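You operate a simulated robot arm through the tools that you are given. There is no shell and no other tool. Be economical: measure what you need, move in short steps, check, and stop when the job is done.

You are at the controls of a simulated robot arm. One attempt, no reset.

JOB
Take the white tub of seal grease and put it on the second shelf from the bottom of the grey rack. Put the green beaker on the top of the grey bench away on the lower shelf over the steel bench. Put the gauge block on the top of the vice bench away on the top of the grey bench. Fetch the sample jug and set it on the top of the pan stool. Take the fine screen and put it on the top of the grey bench. Take the blue block and put it on the fourth shelf from the bottom of the green rack. Take the beaker of blue dye on the third shelf from the top of the blue rack and put it away on the fourth shelf from the bottom of the grey rack. Take the red gasket on the top of the loading stand and put it away on the fourth shelf from the bottom of the green rack. Do these in any order. Set down upright: green beaker, sample jug, beaker of blue dye.

Only the result counts: the job must be done as asked and must still hold three seconds after the hand-in. Knocking over, shifting, dropping, spilling or breaking anything else fails it. A push-on lid holds only when it is set on centred and level and pressed home; a screw cap is set on level and turned clockwise until tight.

ROBOT AND FRAMES
A 6-joint arm with a two-finger parallel gripper on a trunk, on a base that drives. Base frame: it is fixed to the floor where the robot stands at the start and does not move with it; the origin is under the middle of the robot, x ahead of it, y to its left, z up; the surface under the hand at the start is at about z = 850. Readings come in mm, degrees, newtons and seconds.
Its first joint turns from -166.0 to 166.0 degrees. Places, roughly: beaker of blue dye (6x6x8 cm) [-5600, 800, 900]; blue block (8x8x5 cm) [-5600, -900, 900]; fine screen (10x9x4 cm) [-3600, -700, 700]; fourth shelf of the green rack [-3400, 1900, 1300]; fourth shelf of the grey rack [900, 1600, 1300]; gauge block (12x5x5 cm) [1000, -1900, 900]; green beaker (7x7x9 cm) [1000, 0, 900]; lower shelf over the steel bench (19x105 cm) [-5760, -3540, 1340]; red gasket (8x11x3 cm) [-4500, 1700, 1100]; sample jug (8x12x13 cm) [-3400, -2100, 800]; second shelf of the grey rack [900, 1600, 500]; top of the grey bench [800, 400, 800]; top of the pan stool (20x30 cm) [-4560, 1740, 360]; white tub of seal grease (8x8x4 cm) [700, 100, 900]. Payload 3.43 kg.
The tool frame sits at the grasp point between the pads (the TCP): z along the fingers, y along the line on which they close. The tips reach 34 mm beyond it. Largest opening 128 mm; finger width 24, thickness 12; the body of the gripper, 48 by 130 mm, starts 96 mm behind the TCP.
Orientation is that of the tool frame in the base frame, as a unit quaternion [x, y, z, w]. With the fingers straight down and closing along the base's y, the tool's x points along the base's -x, its y along +y and its z along -z.

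CONTROLS
- The arm moves only by the tool play_rows. Its arguments are lists of equal length, an entry for each row: "gripper": the opening, from 0 (shut) to 1 (fully open); "dp": the shift along the tool's x, y, z in mm, a list of three; "rot": the turn, a rotation vector about the tool's x, y, z in degrees, a list of three. In form: {"gripper": [gripper, ...], "dp": [[dx, dy, dz], ...], "rot": [[ax, ay, az], ...]}. A call has 1 to 12 rows; each row shifts and turns the commanded pose from where the row before left it, along the tool's axes as they then stand. A row lasts 0.2 s, in which the tool goes at most 50 mm and 8.6 degrees; a call with a longer step from one row to the next is refused whole, and so is a gripper value outside its range. A pose out of reach is approached as far as the arm can. The call stops where the force on the tool passes 40 N (or 10 N more than at its start, if that is more) or the arm is blocked; 0.2 s more then pass. Each finger travels about 153 mm/s and halts on what it meets, pressing with about 43 N; the grip force reading is that of the motor and also rises with nothing between the fingers. The clock runs only during rows and for 0.2 s after the last one: add rows that do not move to give the fingers time. It gives the time, the measured TCP pose, the force on the tool (base axes), the opening and the grip force at its end, in the units of the frame above (readings bear some noise), with the torque about the TCP (base axes, N m) and any sound that the robot's microphone picked up.
- Cameras (640 x 400 px; columns grow to the right, rows downward): "scene" is now at [172, 235.4, 1226]; the picture's right is [0.16, -0.99, 0.00], its down [-0.30, -0.05, -0.95] and it looks along [0.94, 0.16, -0.30] (base axes); focal length 214 px, centre (320, 200). "wrist" rides on the gripper at [76, -11, -160] in the tool frame; the picture's right is [0.15, 0.99, 0.00], its down [-0.88, 0.13, -0.46] and it looks along [-0.45, 0.07, 0.89] (tool axes); focal length 234 px, centre (320, 200). There is no depth. A picture from a camera that has moved, and an enlarged one, comes with that camera's place and axes in the base frame and with its lens.
- grab_frame(camera): a new picture of that camera. The clock stands still meanwhile.
- drive_base(legs): drives the robot by 1 to 6 legs, each [ahead, left, turn to the left] in mm, mm and degrees, along the robot's own axes; the way and the turn of a leg run together, so that a leg with both is an arc; at most 1500 mm and 180 degrees a leg. The arm and the cameras ride along, it lands a little off, and it stops where it bumps. It gives what a move gives.
- pan_tilt(pan, tilt): turns the head with the scene camera to pan (to the left, within 143 degrees either way) and tilt (down, from -29 to 69), counted from straight ahead of the robot. It gives what a move gives.
- inspect(camera, box): a new picture of the part [left, top, right, bottom] of that camera's present view, enlarged. The clock stands still meanwhile.
- job_done(): hands the job in; it is judged then, once.

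Work in short steps. Places have to be worked out from the pictures, the camera data and where the tool is seen: move nearer, look again, correct. Check each grasp and each placing, and mend what went wrong. You have 483 turns and 216 pictures in all, those below and enlarged ones among them. Open the gripper and draw the arm clear of the work before you hand the job in, unless the task says otherwise; then end with one line.

The tools are called as a command line: name --argument value ..., lists and objects as JSON in quotes. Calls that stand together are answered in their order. play_rows: Moves the arm, as the interface text tells. Its arguments: {"type":"object","properties":{"gripper":{"type":"array","items":{"type":"number"}},"dp":{"type":"array","items":{"type":"array","items":{"type":"number"}}},"rot":{"type":"array","items":{"type":"array","items":{"type":"number"}}}},"required":["gripper","dp","rot"]} The other tools are called the same way: drive_base (legs) drives the base; pan_tilt (pan, tilt) turns the head that bears the scene camera; grab_frame (camera) takes a picture; inspect (camera, box) takes an enlarged picture of a part of a camera's view; job_done () hands the job in.

At the start:

```text
clock: 0.0
tool_pos: [648.8, 210.2, 1088.5]
tcp_rot: [0.0, 1.0, 0.0, 0.0]
ft_force: [0.3, 0.2, 0.0]
torque: [-0.01, -0.01, 0.01]
opening: 127.8
finger_force: 0.0
robot x, y, heading: [-3.4, 1.8, 0.0]
head pan, tilt: [9.4, 17.7]
```

scene: 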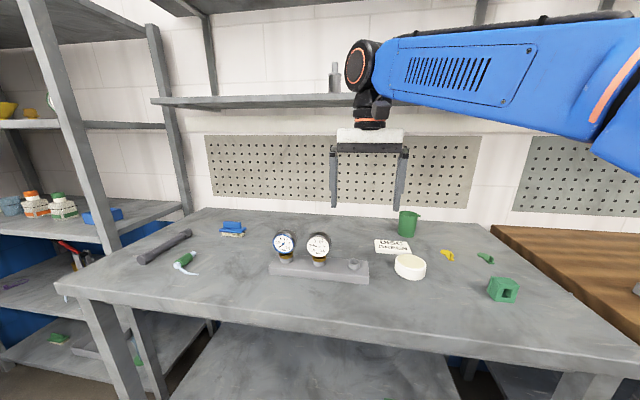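
wrist: 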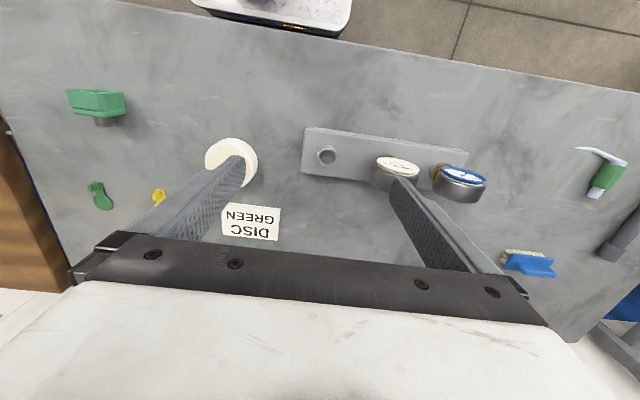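

The tub reads at about (720, 72, 870) on the bench. Before moving I'll look at the grey rack on the left and enlarge the bench.

pan_tilt --pan 60 --tilt 20

grab_frame --camera "scene"

inspect --camera "wrist" --box '[60, 60, 380, 260]'

```text
clock: 1.2
tool_pos: [650.2, 211.3, 1087.9]
tcp_rot: [0.001, 1.0, 0.0, 0.0]
ft_force: [0.8, -0.3, 0.0]
torque: [-0.01, 0.03, -0.01]
opening: 128.1
finger_force: 0.1
robot x, y, heading: [0.6, 2.0, -0.0]
head pan, tilt: [60.0, 20.0]
```

```text
213 pictures are left
camera scene: at [126.5, 300.8, 1222.4], right [0.87, -0.5, 0.0], down [-0.17, -0.3, -0.94], along [0.47, 0.81, -0.34], focal length 214 px, centre (320, 200)
```

scene: 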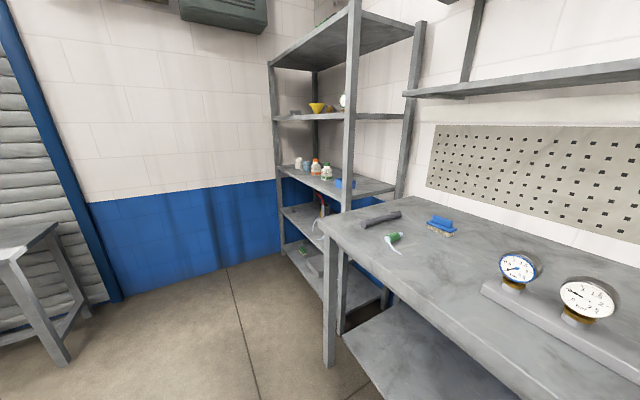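

```text
2.00 times, centred on (220, 160) of wrist
camera zoom: at [573.9, 197.9, 1247.9], right [-0.15, 0.99, 0.0], down [0.88, 0.13, 0.46], along [0.45, 0.07, -0.89], focal length 468 px, centre (520, 280)
```

zoom: 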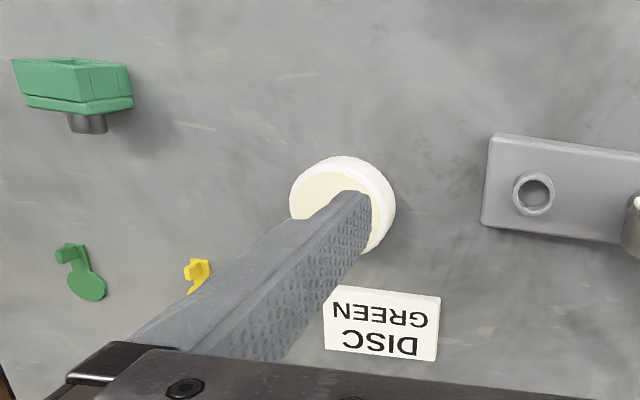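

Tub estimated at (711, 77), with the bench top at about 850. I tilt the tool to 45° forward and move to a pre-grasp pose behind and above the tub.

play_rows --gripper '[1, 1, 1, 1, 1, 1, 1, 1, 1, 1]' --dp '[[0, 0, 0], [0, 0, 0], [0, 0, 0], [0, 0, 0], [0, 0, 0], [0, 0, 0], [26.5, -33.5, 14.1], [26.5, -33.5, 14.1], [26.5, -33.5, 14.1], [26.5, -33.5, 14.1]]' --rot '[[0, -7.5, 0], [0, -7.5, 0], [0, -7.5, 0], [0, -7.5, 0], [0, -7.5, 0], [0, -7.5, 0], [0, 0, 0], [0, 0, 0], [0, 0, 0], [0, 0, 0]]'

grab_frame --camera "wrist"

```text
clock: 3.4
tool_pos: [615.0, 75.8, 972.6]
tcp_rot: [0.001, 0.924, -0.001, 0.382]
ft_force: [0.4, 0.7, -0.8]
torque: [-0.01, 0.0, -0.01]
opening: 127.9
finger_force: 0.2
robot x, y, heading: [-2.6, 2.0, -0.0]
head pan, tilt: [60.0, 20.0]
```

```text
211 pictures are left
camera wrist: at [447.7, 63.4, 1031.7], right [-0.1, 0.99, -0.1], down [0.3, 0.13, 0.94], along [0.95, 0.07, -0.31], focal length 234 px, centre (320, 200)
```

wrist: 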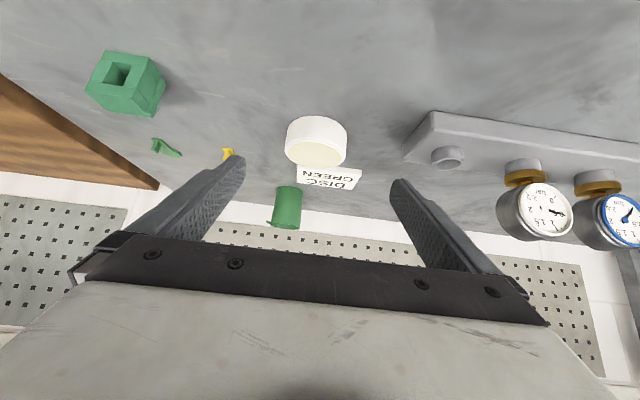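

Tub is at about (706, 72), lined up between the fingers. I approach along the tool axis and close.

play_rows --gripper '[1, 1, 1, 1, 0, 0, 0, 0]' --dp '[[0, -2, 40], [0, -2, 40], [2, 0, 37], [0, 0, 0], [0, 0, 0], [0, 0, 0], [0, 0, 0], [0, 0, 0]]' --rot '[[0, 0, 0], [0, 0, 0], [0, 0, 0], [0, 0, 0], [0, 0, 0], [0, 0, 0], [0, 0, 0], [0, 0, 0]]'

grab_frame --camera "wrist"

```text
clock: 5.2
tool_pos: [694.9, 74.1, 890.6]
tcp_rot: [0.0, 0.924, 0.0, 0.383]
ft_force: [0.5, -1.5, 0.1]
torque: [-0.1, 0.01, -0.06]
opening: 77.8
finger_force: 43.1
robot x, y, heading: [-0.4, -3.4, 0.4]
head pan, tilt: [60.0, 20.0]
```

```text
210 pictures are left
camera wrist: at [528.5, 60.7, 950.4], right [-0.1, 0.99, -0.1], down [0.3, 0.13, 0.94], along [0.95, 0.07, -0.31], focal length 234 px, centre (320, 200)
```

wrist: 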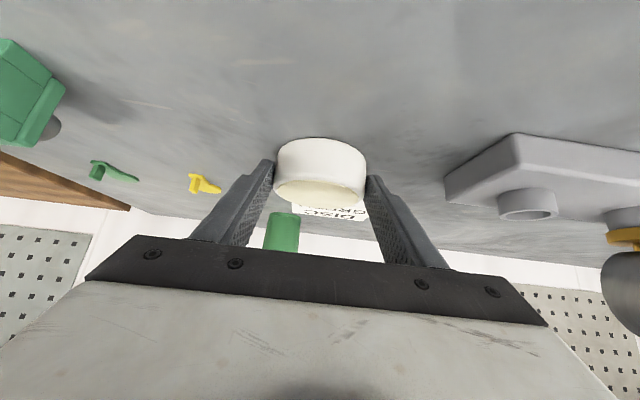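

Grip is firm at 78 mm. I lift the tub clear, back off, and drive left to face the grey rack.

play_rows --gripper '[0, 0, 0, 0, 0]' --dp '[[-35, 0, -35], [-35, 0, -35], [-35, 0, -35], [35, 0, -35], [35, 0, -35]]' --rot '[[0, 0, 0], [0, 0, 0], [0, 0, 0], [0, 0, 0], [0, 0, 0]]'

drive_base --legs '[[-450, 0, 0], [0, 1430, 0]]'

pan_tilt --pan 10 --tilt 30

grab_frame --camera "scene"

grab_frame --camera "wrist"

```text
clock: 6.4
tool_pos: [598.0, 72.0, 1038.5]
tcp_rot: [0.0, 0.924, 0.0, 0.382]
ft_force: [-0.5, 0.8, -4.9]
torque: [0.01, 0.1, 0.0]
opening: 77.8
finger_force: 43.6
robot x, y, heading: [0.6, -3.0, 0.2]
head pan, tilt: [60.0, 20.0]
```

```text
clock: 15.1
tool_pos: [159.6, 1437.6, 1039.1]
tcp_rot: [0.005, 0.924, -0.002, 0.382]
ft_force: [-1.0, 0.4, -3.9]
torque: [0.0, 0.08, 0.01]
opening: 77.9
finger_force: 42.0
robot x, y, heading: [-437.2, 1371.6, -0.7]
head pan, tilt: [60.0, 20.0]
stopped in leg 2: the robot was blocked; the commanded pose is now the measured one
```

```text
clock: 16.3
tool_pos: [160.1, 1437.6, 1037.9]
tcp_rot: [0.004, 0.924, -0.003, 0.382]
ft_force: [-0.4, -0.1, -4.9]
torque: [0.03, 0.14, 0.0]
opening: 77.6
finger_force: 42.9
robot x, y, heading: [-438.9, 1369.2, -0.7]
head pan, tilt: [10.0, 30.0]
```

```text
209 pictures are left
camera scene: at [-266.4, 1606.3, 1206.3], right [0.17, -0.99, 0.0], down [-0.49, -0.08, -0.87], along [0.85, 0.14, -0.5], focal length 214 px, centre (320, 200)
```

scene: 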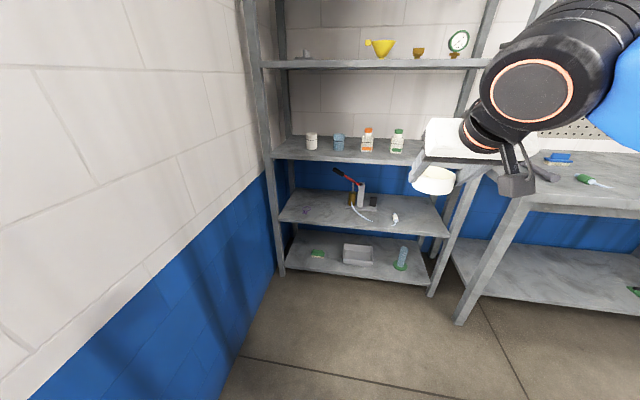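

```text
208 pictures are left
camera wrist: at [-6.0, 1426.5, 1098.1], right [-0.09, 0.99, -0.1], down [0.3, 0.13, 0.94], along [0.95, 0.06, -0.31], focal length 234 px, centre (320, 200)
```

wrist: 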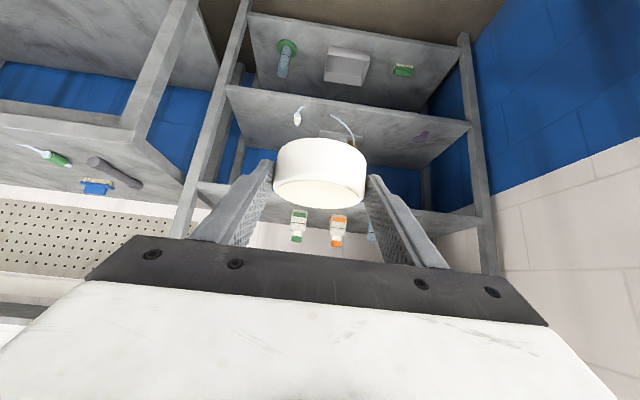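

The base was blocked on its left. I look to the left to see what it touched.

pan_tilt --pan 100 --tilt 40

grab_frame --camera "scene"

```text
clock: 17.9
tool_pos: [160.5, 1438.6, 1038.3]
tcp_rot: [0.004, 0.924, -0.003, 0.383]
ft_force: [0.0, 1.0, -4.2]
torque: [0.01, 0.08, 0.04]
opening: 77.3
finger_force: 43.1
robot x, y, heading: [-435.3, 1369.4, -0.6]
head pan, tilt: [100.0, 40.0]
```

```text
207 pictures are left
camera scene: at [-369.5, 1675.2, 1191.0], right [0.99, 0.16, 0.0], down [0.11, -0.63, -0.77], along [-0.13, 0.76, -0.64], focal length 214 px, centre (320, 200)
```

scene: 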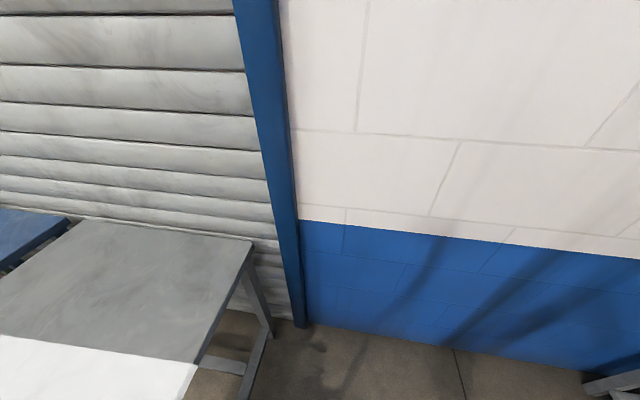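

It only touched a fixed empty table. The rack's shelves are at roughly z = 95, 480, 865 and 1250, with the front at x≈690, and there's a free spot on shelf 2 at about (785, 1210). I lower the arm here, in free air.

play_rows --gripper '[0, 0, 0, 0, 0, 0, 0, 0, 0, 0]' --dp '[[35, 0, 35], [35, 0, 35], [35, 0, 35], [35, 0, 35], [35, 0, 35], [35, 0, 35], [35, 0, 35], [35, 0, 35], [35, 0, 35], [17, 0, 17]]' --rot '[[0, 0, 0], [0, 0, 0], [0, 0, 0], [0, 0, 0], [0, 0, 0], [0, 0, 0], [0, 0, 0], [0, 0, 0], [0, 0, 0], [0, 0, 0]]'

drive_base --legs '[[0, -160, 0.7], [350, 0, 0]]'

pan_tilt --pan 0 --tilt 40

grab_frame --camera "scene"

grab_frame --camera "wrist"

```text
clock: 20.1
tool_pos: [231.3, 1506.2, 677.2]
tcp_rot: [0.004, 0.924, -0.002, 0.382]
ft_force: [-0.3, -0.8, -5.0]
torque: [0.0, 0.12, -0.02]
opening: 77.5
finger_force: 43.4
out of reach, approached as far as the arm can: row 6, 7, 8, 9, 10
robot x, y, heading: [-436.0, 1370.6, -0.7]
head pan, tilt: [100.0, 40.0]
```

```text
clock: 23.4
tool_pos: [580.8, 1351.7, 677.4]
tcp_rot: [0.002, 0.924, -0.002, 0.383]
ft_force: [0.1, -0.2, -4.1]
torque: [-0.01, 0.08, 0.02]
opening: 77.4
finger_force: 42.7
robot x, y, heading: [-86.7, 1214.4, -0.1]
head pan, tilt: [100.0, 40.0]
```

```text
clock: 25.2
tool_pos: [581.0, 1351.9, 677.8]
tcp_rot: [0.002, 0.924, -0.001, 0.382]
ft_force: [0.2, -0.1, -3.7]
torque: [-0.01, 0.11, -0.02]
opening: 77.5
finger_force: 43.2
robot x, y, heading: [-88.5, 1217.1, -0.3]
head pan, tilt: [0.0, 40.0]
```

```text
206 pictures are left
camera scene: at [76.9, 1434.0, 1190.9], right [0.0, -1.0, 0.0], down [-0.64, 0.0, -0.77], along [0.77, 0.0, -0.64], focal length 214 px, centre (320, 200)
```

scene: 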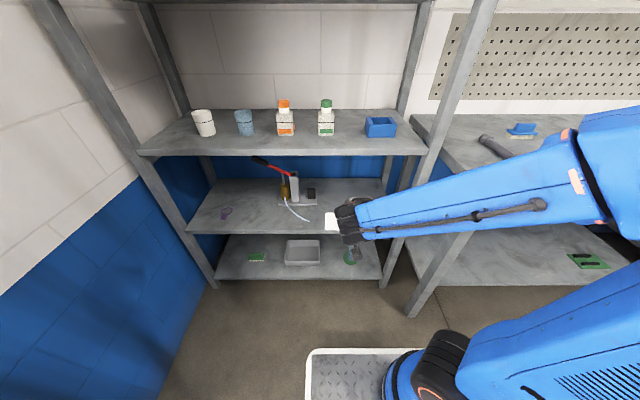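

```text
205 pictures are left
camera wrist: at [414.2, 1340.2, 737.0], right [-0.1, 0.99, -0.1], down [0.3, 0.13, 0.94], along [0.95, 0.06, -0.31], focal length 234 px, centre (320, 200)
```

wrist: 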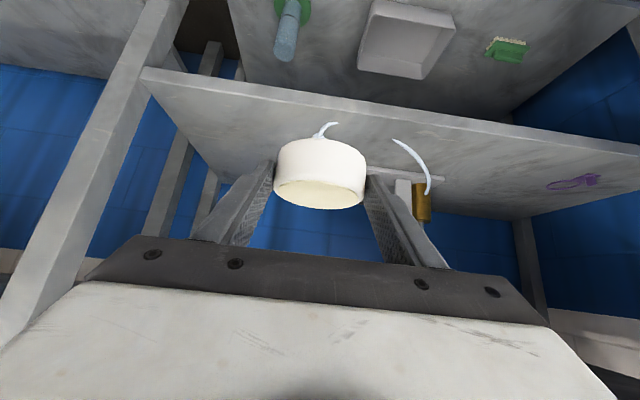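

The arm ran out of reach downward this close in. Longer reach should let it go lower, so I test with a sideways shift and a little forward and down.

play_rows --gripper '[0, 0, 0, 0]' --dp '[[0, -40, 0], [0, -40, 0], [0, -40, 0], [0, -20, 20]]' --rot '[[0, 0, 0], [0, 0, 0], [0, 0, 0], [0, 0, 0]]'

```text
clock: 26.2
tool_pos: [629.7, 1231.6, 701.0]
tcp_rot: [0.001, 0.925, -0.001, 0.38]
ft_force: [1.0, 0.2, -4.6]
torque: [0.01, 0.11, 0.01]
opening: 77.1
finger_force: 42.8
out of reach, approached as far as the arm can: row 1, 2, 3, 4
robot x, y, heading: [-87.9, 1214.1, -0.4]
head pan, tilt: [0.0, 40.0]
```

play_rows --gripper '[0, 0, 0]' --dp '[[-35, 0, 35], [-35, 0, 35], [0, 0, 0]]' --rot '[[0, 0, 0], [0, 0, 0], [0, 0, 0]]'

grab_frame --camera "scene"

```text
clock: 27.0
tool_pos: [726.7, 1229.3, 697.9]
tcp_rot: [0.001, 0.924, -0.001, 0.381]
ft_force: [-0.5, -1.2, -4.1]
torque: [0.0, 0.1, -0.03]
opening: 77.3
finger_force: 42.6
robot x, y, heading: [-90.6, 1217.7, 0.0]
head pan, tilt: [0.0, 40.0]
```

```text
204 pictures are left
camera scene: at [76.9, 1433.9, 1190.9], right [0.0, -1.0, 0.0], down [-0.64, 0.0, -0.77], along [0.77, 0.0, -0.64], focal length 214 px, centre (320, 200)
```

scene: 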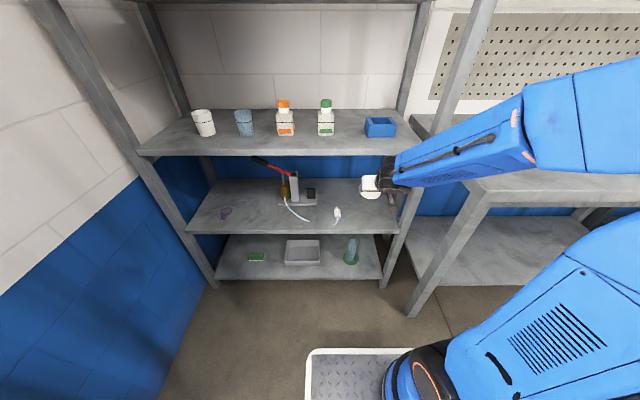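

Now it's back within reach. I lower at this reach toward the shelf.

play_rows --gripper '[0, 0, 0, 0, 0]' --dp '[[14, 0, 35], [14, -5, 35], [21, -5, 28], [21, -5, 21], [0, 0, 0]]' --rot '[[0, 0, 0], [0, 0, 0], [0, 0, 0], [0, 0, 0], [0, 0, 0]]'

grab_frame --camera "scene"

grab_frame --camera "wrist"

```text
clock: 28.2
tool_pos: [761.8, 1215.1, 567.2]
tcp_rot: [0.002, 0.924, -0.002, 0.382]
ft_force: [-0.8, -0.1, -4.7]
torque: [-0.01, 0.11, 0.01]
opening: 77.0
finger_force: 43.2
robot x, y, heading: [-88.2, 1211.9, -0.4]
head pan, tilt: [0.0, 40.0]
```

```text
203 pictures are left
camera scene: at [76.9, 1433.9, 1190.9], right [0.0, -1.0, 0.0], down [-0.64, 0.0, -0.77], along [0.77, 0.0, -0.64], focal length 214 px, centre (320, 200)
```

scene: 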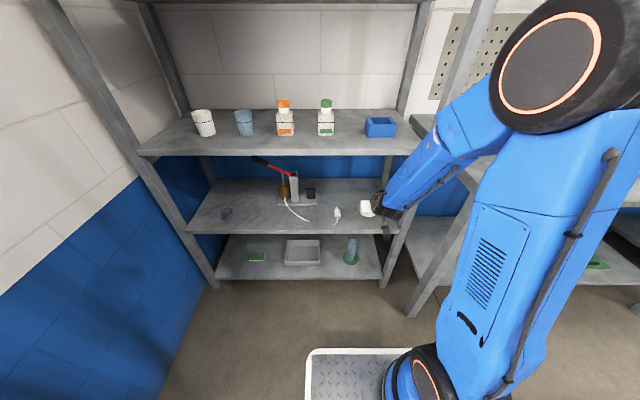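

```text
202 pictures are left
camera wrist: at [595.8, 1202.6, 627.0], right [-0.1, 0.99, -0.1], down [0.3, 0.13, 0.94], along [0.95, 0.06, -0.31], focal length 234 px, centre (320, 200)
```

wrist: 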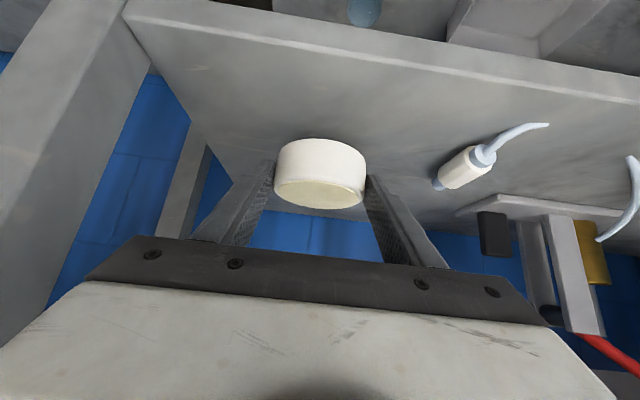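

Clear spot under the tub. I lower slowly and watch for contact force.

play_rows --gripper '[0, 0, 0, 0, 0, 0]' --dp '[[0, 0, 21], [10, 0, 10], [5, 0, 5], [2, 0, 2], [2, 0, 2], [0, 0, 0]]' --rot '[[0, 0, 0], [0, 0, 0], [0, 0, 0], [0, 0, 0], [0, 0, 0], [0, 0, 0]]'

grab_frame --camera "wrist"

```text
clock: 29.2
tool_pos: [778.0, 1215.7, 532.3]
tcp_rot: [0.002, 0.923, -0.001, 0.385]
ft_force: [-4.5, 0.0, 15.2]
torque: [0.25, 0.22, 0.16]
opening: 76.1
finger_force: 42.7
robot x, y, heading: [-86.3, 1213.8, 0.0]
head pan, tilt: [0.0, 40.0]
stopped in row 4: the force on the tool passed its limit at 98 N (the readings are from after the stop); the commanded pose is now the measured one
```

```text
201 pictures are left
camera wrist: at [610.8, 1203.6, 590.7], right [-0.1, 0.99, -0.1], down [0.29, 0.13, 0.95], along [0.95, 0.06, -0.3], focal length 234 px, centre (320, 200)
```

wrist: 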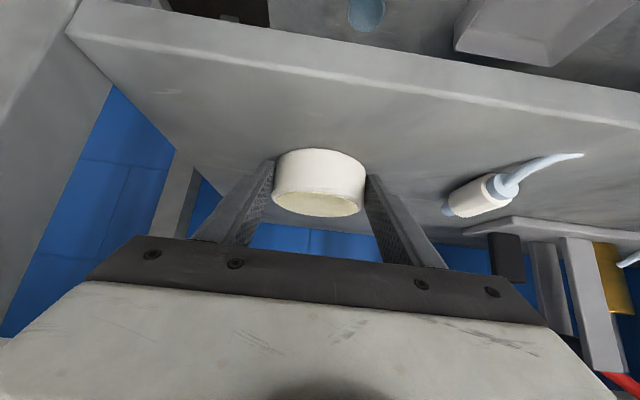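

The tub is on the shelf (contact at 532, so the shelf is at about 492). I release and back out along the tool axis.

play_rows --gripper '[0.8, 0.8, 0.8, 0.8, 0.8, 0.8]' --dp '[[0, 0, 0], [0, 0, 0], [0, 0, -20], [0, 0, -40], [0, 0, -40], [35, 0, -35]]' --rot '[[0, 0, 0], [0, 0, 0], [0, 0, 0], [0, 0, 0], [0, 0, 0], [0, 0, 0]]'

grab_frame --camera "wrist"

```text
clock: 30.6
tool_pos: [693.2, 1224.0, 622.7]
tcp_rot: [0.001, 0.924, -0.001, 0.383]
ft_force: [0.6, 0.0, 0.5]
torque: [0.01, 0.0, 0.01]
opening: 102.3
finger_force: 0.0
out of reach, approached as far as the arm can: row 6
robot x, y, heading: [-89.9, 1213.7, -0.2]
head pan, tilt: [0.0, 40.0]
```

```text
200 pictures are left
camera wrist: at [527.1, 1211.7, 681.7], right [-0.1, 0.99, -0.11], down [0.3, 0.13, 0.95], along [0.95, 0.06, -0.31], focal length 234 px, centre (320, 200)
```

wrist: 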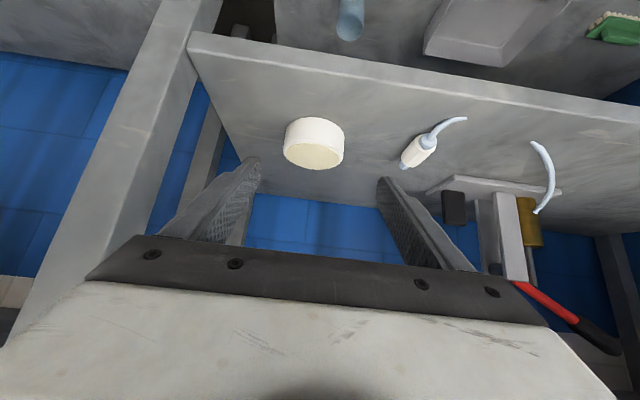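

Tub placed. I back away, raise the arm, and look to the right for the way to the vice bench.

drive_base --legs '[[-420, 0, 0]]'

play_rows --gripper '[1, 1, 1, 1, 1, 1, 1, 1]' --dp '[[-35, 0, -35], [-35, 0, -35], [-35, 0, -35], [-35, 0, -35], [-35, 0, -35], [-35, 0, -35], [-35, 0, -35], [-35, 0, -35]]' --rot '[[0, 0, 0], [0, 0, 0], [0, 0, 0], [0, 0, 0], [0, 0, 0], [0, 0, 0], [0, 0, 0], [0, 0, 0]]'

pan_tilt --pan -40 --tilt 20

grab_frame --camera "scene"

pan_tilt --pan -130 --tilt 20

grab_frame --camera "scene"

```text
clock: 33.1
tool_pos: [278.9, 1221.8, 623.8]
tcp_rot: [0.004, 0.923, -0.002, 0.384]
ft_force: [-0.2, 0.4, 1.0]
torque: [-0.01, 0.0, 0.0]
opening: 102.3
finger_force: 0.1
robot x, y, heading: [-505.5, 1217.3, -0.2]
head pan, tilt: [0.0, 40.0]
```

```text
clock: 35.0
tool_pos: [275.5, 1221.5, 1019.3]
tcp_rot: [0.004, 0.923, -0.003, 0.385]
ft_force: [-0.2, -0.8, -0.5]
torque: [0.03, 0.0, 0.0]
opening: 127.9
finger_force: 0.1
robot x, y, heading: [-505.8, 1220.1, -0.6]
head pan, tilt: [0.0, 40.0]
```

```text
clock: 36.0
tool_pos: [276.9, 1222.5, 1018.3]
tcp_rot: [0.004, 0.923, -0.002, 0.384]
ft_force: [0.2, 0.6, 0.4]
torque: [0.03, 0.03, -0.05]
opening: 127.9
finger_force: 0.1
robot x, y, heading: [-501.6, 1218.9, -0.3]
head pan, tilt: [-40.0, 20.0]
```

```text
199 pictures are left
camera scene: at [-351.0, 1375.8, 1222.3], right [-0.65, -0.76, 0.0], down [-0.26, 0.22, -0.94], along [0.71, -0.61, -0.34], focal length 214 px, centre (320, 200)
```

scene: 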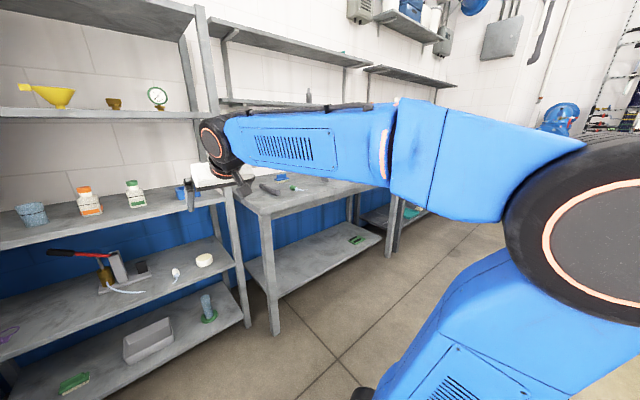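

```text
clock: 37.7
tool_pos: [277.5, 1221.2, 1018.4]
tcp_rot: [0.004, 0.923, -0.002, 0.385]
ft_force: [-0.5, -0.6, 0.3]
torque: [0.0, -0.04, 0.0]
opening: 128.0
finger_force: 0.0
robot x, y, heading: [-499.3, 1216.8, -0.6]
head pan, tilt: [-130.0, 20.0]
```

```text
198 pictures are left
camera scene: at [-482.3, 1365.4, 1222.4], right [-0.76, 0.65, 0.0], down [0.22, 0.26, -0.94], along [-0.61, -0.71, -0.34], focal length 214 px, centre (320, 200)
```

scene: 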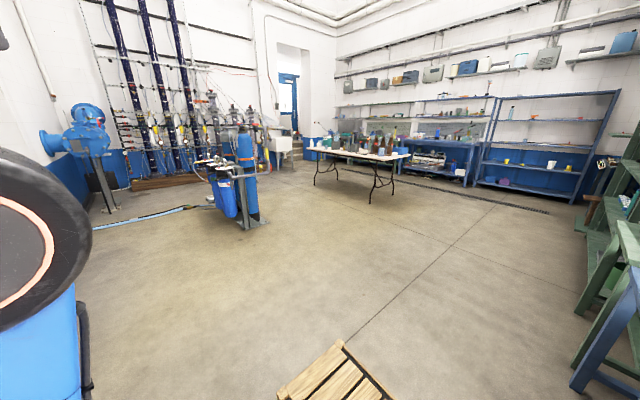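

Path along x≈-500 to the right is clear; a hose and gas cart lie further right-back. I drive right and look toward the vice bench.

drive_base --legs '[[0, -1400, 0], [0, -1100, 0.5]]'

pan_tilt --pan -20 --tilt 20

grab_frame --camera "scene"

pan_tilt --pan -90 --tilt 30

grab_frame --camera "scene"

```text
clock: 50.0
tool_pos: [287.7, -1279.2, 1017.6]
tcp_rot: [-0.004, 0.923, 0.001, 0.385]
ft_force: [0.0, -0.1, 0.5]
torque: [-0.01, 0.02, 0.02]
opening: 127.7
finger_force: 0.0
robot x, y, heading: [-492.6, -1300.8, 0.8]
head pan, tilt: [-130.0, 20.0]
```

```text
clock: 51.8
tool_pos: [287.1, -1280.9, 1018.7]
tcp_rot: [-0.003, 0.923, 0.001, 0.385]
ft_force: [0.3, 0.6, -0.2]
torque: [-0.01, 0.0, -0.03]
opening: 128.1
finger_force: 0.0
robot x, y, heading: [-490.8, -1298.6, 0.4]
head pan, tilt: [-20.0, 20.0]
```

```text
197 pictures are left
camera scene: at [-327.1, -1109.2, 1222.4], right [-0.33, -0.94, 0.0], down [-0.32, 0.11, -0.94], along [0.89, -0.31, -0.34], focal length 214 px, centre (320, 200)
```

scene: 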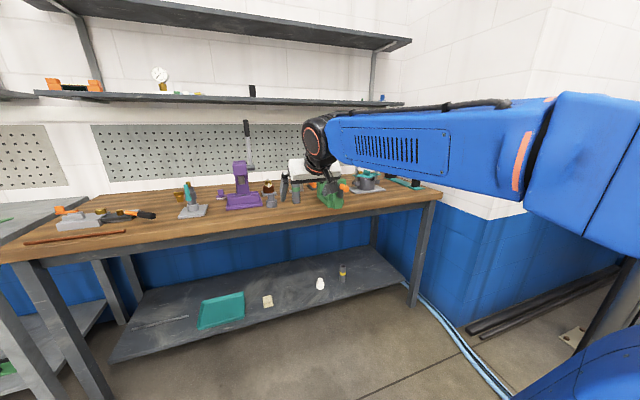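

```text
clock: 53.2
tool_pos: [286.2, -1279.1, 1018.6]
tcp_rot: [-0.003, 0.924, 0.001, 0.383]
ft_force: [0.0, 0.7, 0.5]
torque: [0.01, -0.01, -0.02]
opening: 128.2
finger_force: 0.1
robot x, y, heading: [-494.2, -1303.0, 0.3]
head pan, tilt: [-90.0, 30.0]
```

```text
196 pictures are left
camera scene: at [-414.0, -1168.6, 1206.3], right [-1.0, -0.01, 0.0], down [-0.01, 0.5, -0.87], along [0.01, -0.87, -0.5], focal length 214 px, centre (320, 200)
```

scene: 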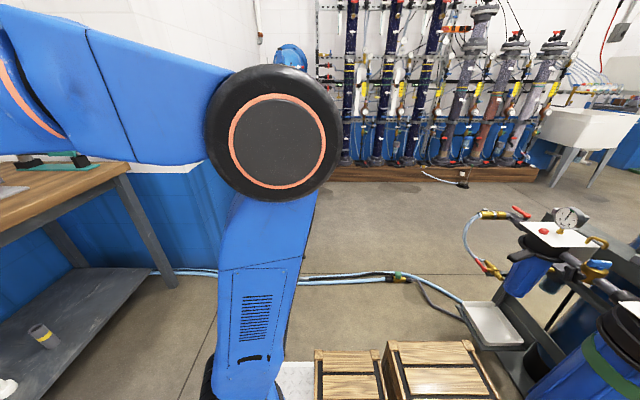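

There are wooden crates close by on the robot's right. I tilt down to see whether they stand on the floor or on the robot's own deck.

pan_tilt --pan -110 --tilt 65

grab_frame --camera "scene"

```text
clock: 54.2
tool_pos: [286.8, -1280.5, 1017.9]
tcp_rot: [-0.004, 0.923, 0.001, 0.385]
ft_force: [-0.1, 0.5, -0.8]
torque: [0.0, -0.01, -0.01]
opening: 127.5
finger_force: 0.0
robot x, y, heading: [-495.5, -1301.1, 0.2]
head pan, tilt: [-110.0, 65.0]
```

```text
195 pictures are left
camera scene: at [-435.1, -1135.4, 1158.7], right [-0.94, 0.33, 0.0], down [0.3, 0.85, -0.42], along [-0.14, -0.4, -0.91], focal length 214 px, centre (320, 200)
```

scene: 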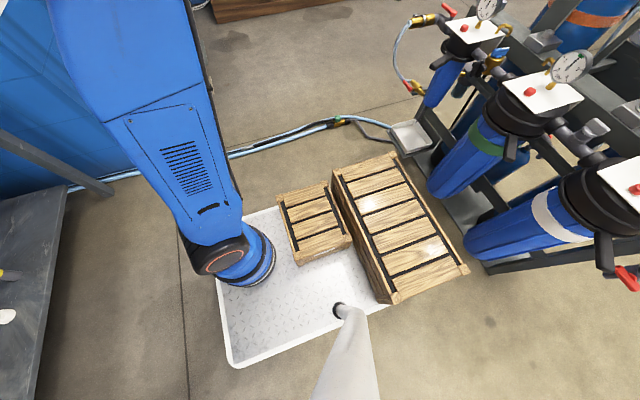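

Those crates are part of the robot's own deck (footprint about ±500 × ±320), and the hose lies beyond y≈-2150. I raise the arm and move to about (-150, -1650) to look at the vice bench.

play_rows --gripper '[1, 1, 1, 1, 1, 1]' --dp '[[-35, 0, -35], [-35, 0, -35], [-35, 0, -35], [-35, 0, -35], [35, 0, -35], [35, 0, -35]]' --rot '[[0, 0, 0], [0, 0, 0], [0, 0, 0], [0, 0, 0], [0, 0, 0], [0, 0, 0]]'

drive_base --legs '[[300, 0, 0], [0, -330, 0]]'

pan_tilt --pan -20 --tilt 25

grab_frame --camera "scene"

grab_frame --camera "wrist"

```text
clock: 55.6
tool_pos: [189.1, -1281.2, 1215.6]
tcp_rot: [-0.004, 0.923, 0.001, 0.384]
ft_force: [-0.4, -0.2, -0.3]
torque: [-0.04, 0.01, -0.04]
opening: 128.2
finger_force: 0.0
robot x, y, heading: [-494.8, -1297.3, 0.9]
head pan, tilt: [-110.0, 65.0]
```

```text
clock: 59.5
tool_pos: [491.8, -1608.3, 1216.4]
tcp_rot: [-0.008, 0.923, 0.003, 0.384]
ft_force: [1.1, -0.1, -0.5]
torque: [0.02, 0.05, -0.04]
opening: 128.2
finger_force: 0.0
robot x, y, heading: [-188.3, -1633.8, 1.1]
head pan, tilt: [-110.0, 65.0]
```

```text
clock: 61.1
tool_pos: [492.1, -1608.0, 1216.2]
tcp_rot: [-0.008, 0.923, 0.003, 0.384]
ft_force: [-0.6, 0.3, -0.9]
torque: [0.0, 0.0, -0.01]
opening: 128.2
finger_force: 0.1
robot x, y, heading: [-196.1, -1632.4, 0.9]
head pan, tilt: [-20.0, 25.0]
```

```text
194 pictures are left
camera scene: at [-26.7, -1440.6, 1214.3], right [-0.33, -0.95, 0.0], down [-0.4, 0.14, -0.91], along [0.86, -0.29, -0.42], focal length 214 px, centre (320, 200)
```

scene: 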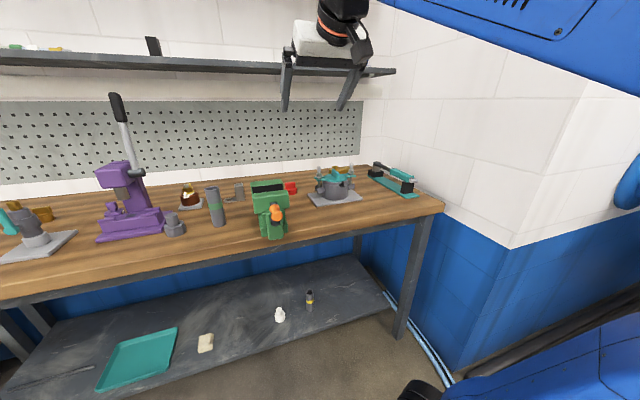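

```text
193 pictures are left
camera wrist: at [325.6, -1623.4, 1275.2], right [-0.12, 0.99, -0.1], down [0.29, 0.14, 0.95], along [0.95, 0.08, -0.31], focal length 234 px, centre (320, 200)
```

wrist: 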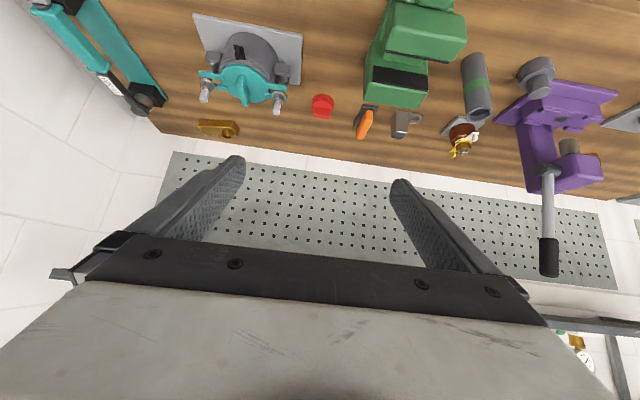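

The gold object behind the teal pump projects to about (982, -1909), matching the gauge block's rough place. I enlarge it.

inspect --camera "wrist" --box '[140, 60, 360, 180]'

inspect --camera "scene" --box '[260, 140, 440, 240]'

```text
2.91 times, centred on (250, 120) of wrist
camera zoom: at [325.6, -1623.4, 1275.2], right [-0.12, 0.99, -0.1], down [0.29, 0.14, 0.95], along [0.95, 0.08, -0.31], focal length 681 px, centre (524, 433)
```

zoom: 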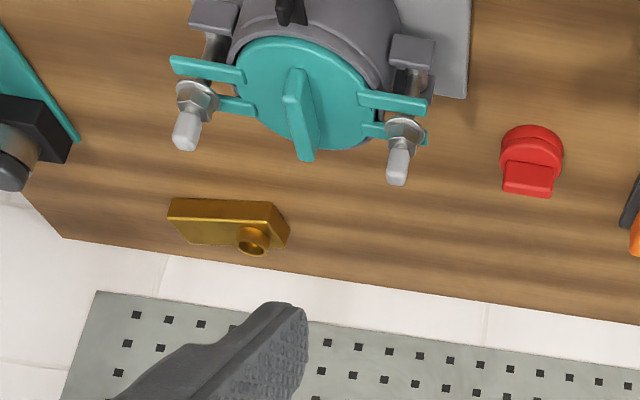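

```text
3.56 times, centred on (350, 190) of scene
camera zoom: at [-26.7, -1440.6, 1214.3], right [-0.33, -0.95, 0.0], down [-0.4, 0.14, -0.91], along [0.86, -0.29, -0.42], focal length 763 px, centre (213, 236)
```

zoom: 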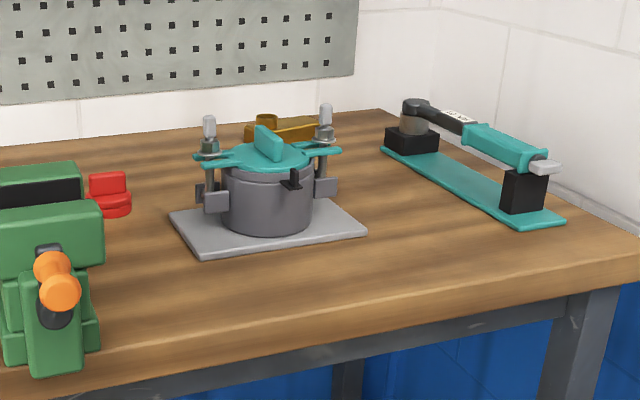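

The gold block is the gauge block, at about (985, -1909), long side along y. I turn the tool vertical and rotate it 90° so the fingers close across its narrow (x) side.

play_rows --gripper '[1, 1, 1, 1, 1, 1]' --dp '[[0, 0, 0], [0, 0, 0], [0, 0, 0], [0, 0, 0], [0, 0, 0], [0, 0, 0]]' --rot '[[0, 7.5, 0], [0, 7.5, 0], [0, 7.5, 0], [0, 7.5, 0], [0, 7.5, 0], [0, 7.5, 0]]'

play_rows --gripper '[1, 1, 1, 1, 1, 1, 1, 1, 1, 1, 1]' --dp '[[0, 0, 0], [0, 0, 0], [0, 0, 0], [0, 0, 0], [0, 0, 0], [0, 0, 0], [0, 0, 0], [0, 0, 0], [0, 0, 0], [0, 0, 0], [0, 0, 0]]' --rot '[[0, 0, 8.1], [0, 0, 8.1], [0, 0, 8.1], [0, 0, 8.1], [0, 0, 8.1], [0, 0, 8.1], [0, 0, 8.1], [0, 0, 8.1], [0, 0, 8.1], [0, 0, 8.1], [0, 0, 8.1]]'

```text
clock: 62.5
tool_pos: [491.2, -1607.7, 1179.1]
tcp_rot: [-0.009, 1.0, 0.001, 0.008]
ft_force: [0.1, 0.0, 0.9]
torque: [0.0, -0.06, 0.0]
opening: 127.8
finger_force: 0.0
out of reach, approached as far as the arm can: row 6
robot x, y, heading: [-190.1, -1635.8, 1.2]
head pan, tilt: [-20.0, 25.0]
```

```text
clock: 64.9
tool_pos: [491.5, -1607.4, 1174.9]
tcp_rot: [0.696, 0.718, 0.003, 0.003]
ft_force: [0.1, -0.1, 0.1]
torque: [0.02, 0.02, 0.01]
opening: 128.1
finger_force: 0.1
out of reach, approached as far as the arm can: row 1
robot x, y, heading: [-188.6, -1631.0, 0.9]
head pan, tilt: [-20.0, 25.0]
```

play_rows --gripper '[1, 1, 1, 1, 1, 1, 1, 1, 1, 1, 1, 1]' --dp '[[-43, 0, 10], [-43, 0, 10], [-43, 0, 10], [-43, 0, 10], [-43, 0, 10], [-43, 0, 10], [-43, 0, 10], [0, 48, 0], [0, 48, 0], [0, 48, 0], [0, 48, 0], [0, 48, 0]]' --rot '[[0, 0, 0], [0, 0, 0], [0, 0, 0], [0, 0, 0], [0, 0, 0], [0, 0, 0], [0, 0, 0], [0, 0, 0], [0, 0, 0], [0, 0, 0], [0, 0, 0], [0, 0, 0]]'

grab_frame --camera "scene"

grab_frame --camera "wrist"

```text
clock: 67.5
tool_pos: [743.2, -1902.0, 1105.7]
tcp_rot: [0.696, 0.718, 0.002, 0.003]
ft_force: [-0.7, 0.1, 1.1]
torque: [-0.05, -0.18, 0.02]
opening: 128.3
finger_force: 0.0
robot x, y, heading: [-191.0, -1630.7, 1.0]
head pan, tilt: [-20.0, 25.0]
```

```text
190 pictures are left
camera scene: at [-27.2, -1440.5, 1214.4], right [-0.33, -0.95, 0.0], down [-0.4, 0.14, -0.91], along [0.86, -0.29, -0.42], focal length 214 px, centre (320, 200)
```

scene: 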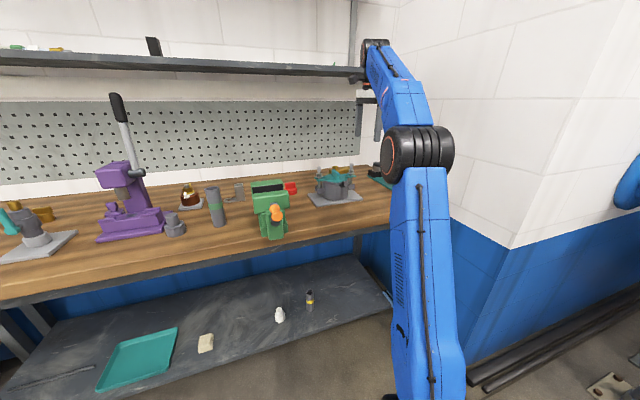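

```text
189 pictures are left
camera wrist: at [727.9, -1827.3, 1266.3], right [0.98, 0.18, 0.01], down [0.16, -0.88, 0.46], along [0.09, -0.45, -0.89], focal length 234 px, centre (320, 200)
```

wrist: 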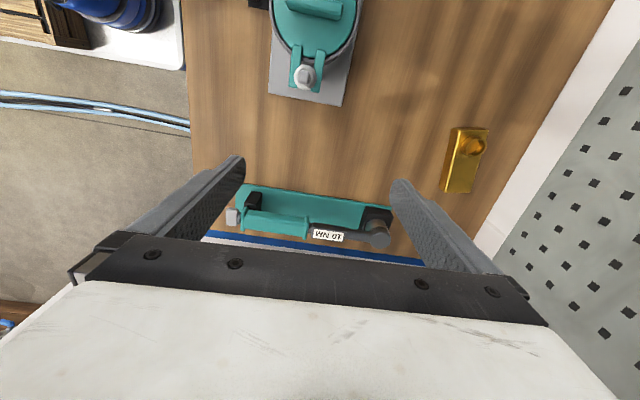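

Block is at about (993, -1907), rotated roughly 15°. The wrist top stands about 275 above the TCP, so I lower first to stay under the shelf, then move closer and look again.

play_rows --gripper '[1, 1, 1, 1, 1, 1, 1, 1]' --dp '[[0, 0, 40], [0, 0, 40], [0, 0, 40], [0, 45, 0], [0, 45, 0], [0, 45, 0], [0, 0, 0], [0, 0, 0]]' --rot '[[0, 0, 0], [0, 0, 0], [0, 0, 0], [0, 0, 0], [0, 0, 0], [0, 0, 0], [0, 0, -7], [0, 0, -7]]'

grab_frame --camera "wrist"

```text
clock: 69.3
tool_pos: [876.6, -1897.0, 985.7]
tcp_rot: [0.603, 0.798, 0.001, 0.002]
ft_force: [-0.4, -0.2, -0.5]
torque: [-0.01, 0.03, -0.01]
opening: 128.1
finger_force: 0.1
robot x, y, heading: [-186.7, -1634.9, 0.9]
head pan, tilt: [-20.0, 25.0]
```

```text
188 pictures are left
camera wrist: at [845.3, -1828.5, 1145.9], right [0.91, 0.41, 0.0], down [0.37, -0.81, 0.46], along [0.19, -0.42, -0.89], focal length 234 px, centre (320, 200)
```

wrist: 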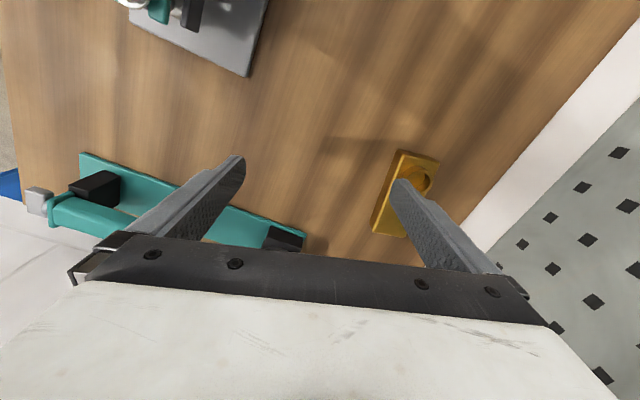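

I rotate 3° more, narrow the opening to 83 mm to stay off the wall, centre over the block, and lower.

play_rows --gripper '[0.65, 0.65, 0.65, 0.65, 0.65, 0.65, 0.65]' --dp '[[0, 0, 0], [-12, 38, 0], [-11, 38, 0], [-11, 39, 0], [0, 0, 25], [0, 0, 25], [0, 0, 0]]' --rot '[[0, 0, 3], [0, 0, 0], [0, 0, 0], [0, 0, 0], [0, 0, 0], [0, 0, 0], [0, 0, 0]]'

grab_frame --camera "wrist"

```text
clock: 70.7
tool_pos: [932.6, -1892.4, 925.9]
tcp_rot: [0.624, 0.781, 0.006, 0.01]
ft_force: [-1.3, -1.3, 19.8]
torque: [0.28, -0.87, 0.0]
opening: 82.4
finger_force: 0.1
out of reach, approached as far as the arm can: row 2, 3, 4
robot x, y, heading: [-190.8, -1633.3, 1.0]
head pan, tilt: [-20.0, 25.0]
stopped in row 6: the force on the tool passed its limit at 65 N (the readings are from after the stop); the commanded pose is now the measured one
```

```text
187 pictures are left
camera wrist: at [900.6, -1821.6, 1085.4], right [0.93, 0.36, 0.02], down [0.31, -0.83, 0.47], along [0.19, -0.43, -0.88], focal length 234 px, centre (320, 200)
```

wrist: 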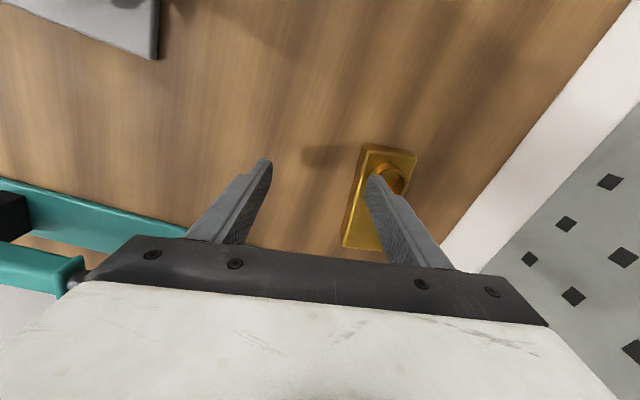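

The arm ran out of reach and the right finger landed on top of the block. I raise it and bring the base 110 mm closer.

play_rows --gripper '[0.65, 0.65]' --dp '[[0, 0, -35], [0, -10, -35]]' --rot '[[0, 0, 0], [0, 0, 0]]'

drive_base --legs '[[110, 0, -1]]'

grab_frame --camera "wrist"

grab_frame --camera "scene"

```text
clock: 71.3
tool_pos: [910.5, -1892.6, 985.1]
tcp_rot: [0.624, 0.782, 0.005, 0.008]
ft_force: [0.5, -0.2, -1.7]
torque: [0.04, 0.12, 0.01]
opening: 83.3
finger_force: 0.0
out of reach, approached as far as the arm can: row 2
robot x, y, heading: [-188.0, -1632.5, 1.1]
head pan, tilt: [-20.0, 25.0]
```

```text
clock: 72.5
tool_pos: [1005.3, -1910.2, 1001.2]
tcp_rot: [0.631, 0.776, 0.008, 0.015]
ft_force: [-0.1, 1.2, -0.2]
torque: [0.0, 0.02, -0.03]
opening: 83.2
finger_force: 0.0
robot x, y, heading: [-77.6, -1628.7, 0.3]
head pan, tilt: [-20.0, 25.0]
```

```text
186 pictures are left
camera wrist: at [972.9, -1838.3, 1160.3], right [0.94, 0.35, 0.03], down [0.29, -0.83, 0.47], along [0.19, -0.43, -0.88], focal length 234 px, centre (320, 200)
```

wrist: 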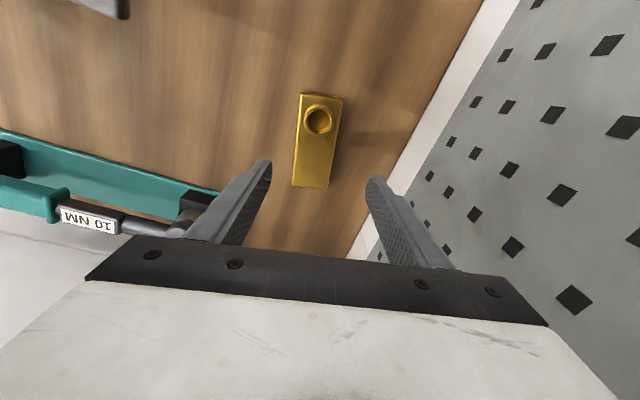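

```text
185 pictures are left
camera scene: at [77.4, -1441.9, 1215.5], right [-0.34, -0.94, 0.0], down [-0.39, 0.14, -0.91], along [0.86, -0.31, -0.42], focal length 214 px, centre (320, 200)
```

scene: 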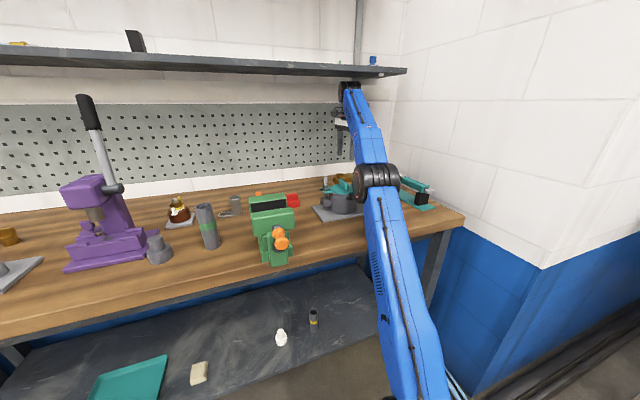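

Block centred at (1001, -1904) with a matching angle. I level the tool, lower around it, and close.

play_rows --gripper '[0.65, 0.65, 0.65, 0.65, 0.65, 0.65, 0, 0, 0, 0]' --dp '[[6.7, -2.7, 0], [0, 0, 30], [0, 0, 30], [0, 0, 25], [0, 0, 15], [0, 0, 9], [0, 0, 0], [0, 0, 0], [0, 0, 0], [0, 0, 0]]' --rot '[[1.9, 0, 0], [0, 0, 0], [0, 0, 0], [0, 0, 0], [0, 0, 0], [0, 0, 0], [0, 0, 0], [0, 0, 0], [0, 0, 0], [0, 0, 0]]'

grab_frame --camera "wrist"

```text
clock: 74.7
tool_pos: [1003.6, -1904.5, 884.3]
tcp_rot: [0.631, 0.776, -0.007, 0.004]
ft_force: [1.1, 2.2, 36.4]
torque: [0.58, -1.04, 0.28]
opening: 49.5
finger_force: 43.0
out of reach, approached as far as the arm can: row 1
robot x, y, heading: [-82.7, -1630.1, 0.0]
head pan, tilt: [-20.0, 25.0]
```

```text
184 pictures are left
camera wrist: at [977.2, -1832.2, 1043.2], right [0.94, 0.35, -0.01], down [0.31, -0.83, 0.47], along [0.16, -0.44, -0.88], focal length 234 px, centre (320, 200)
```

wrist: 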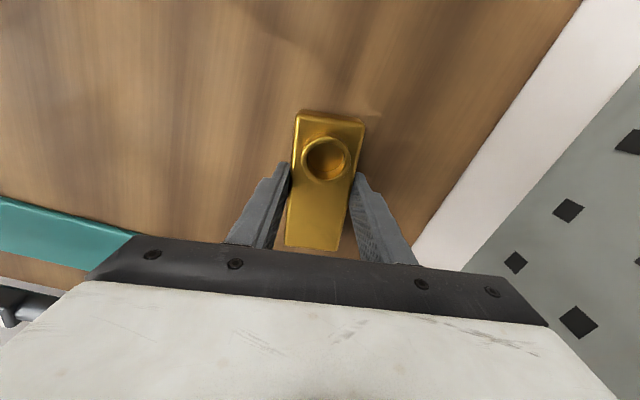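

Gripped at 49.5 mm. I lift it under the shelf, shift right to clear the pump, then back out with the base.

play_rows --gripper '[0, 0, 0, 0, 0]' --dp '[[0, 0, -35], [0, 0, -40], [0, 0, -40], [-39, -12, 0], [0, 0, 0]]' --rot '[[0, 0, 0], [0, 0, 0], [0, 0, 0], [0, 0, 0], [0, 0, 0]]'

grab_frame --camera "wrist"

```text
clock: 75.9
tool_pos: [996.0, -1941.7, 991.6]
tcp_rot: [0.632, 0.775, -0.007, 0.002]
ft_force: [0.0, -1.0, -3.4]
torque: [0.0, 0.05, -0.01]
opening: 49.6
finger_force: 43.3
out of reach, approached as far as the arm can: row 3, 4
robot x, y, heading: [-79.3, -1634.0, -0.0]
head pan, tilt: [-20.0, 25.0]
```

```text
183 pictures are left
camera wrist: at [969.1, -1868.6, 1149.7], right [0.94, 0.34, -0.01], down [0.31, -0.83, 0.47], along [0.15, -0.44, -0.88], focal length 234 px, centre (320, 200)
```

wrist: 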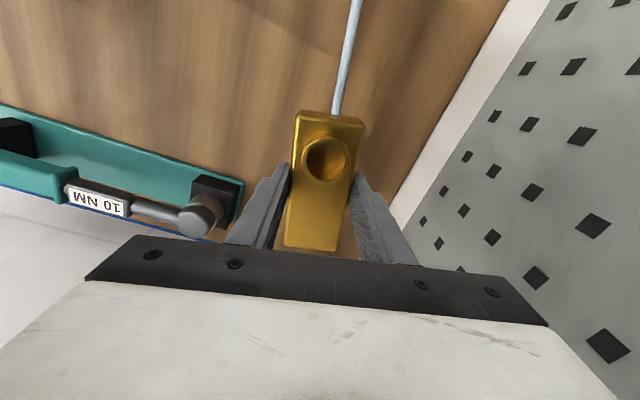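

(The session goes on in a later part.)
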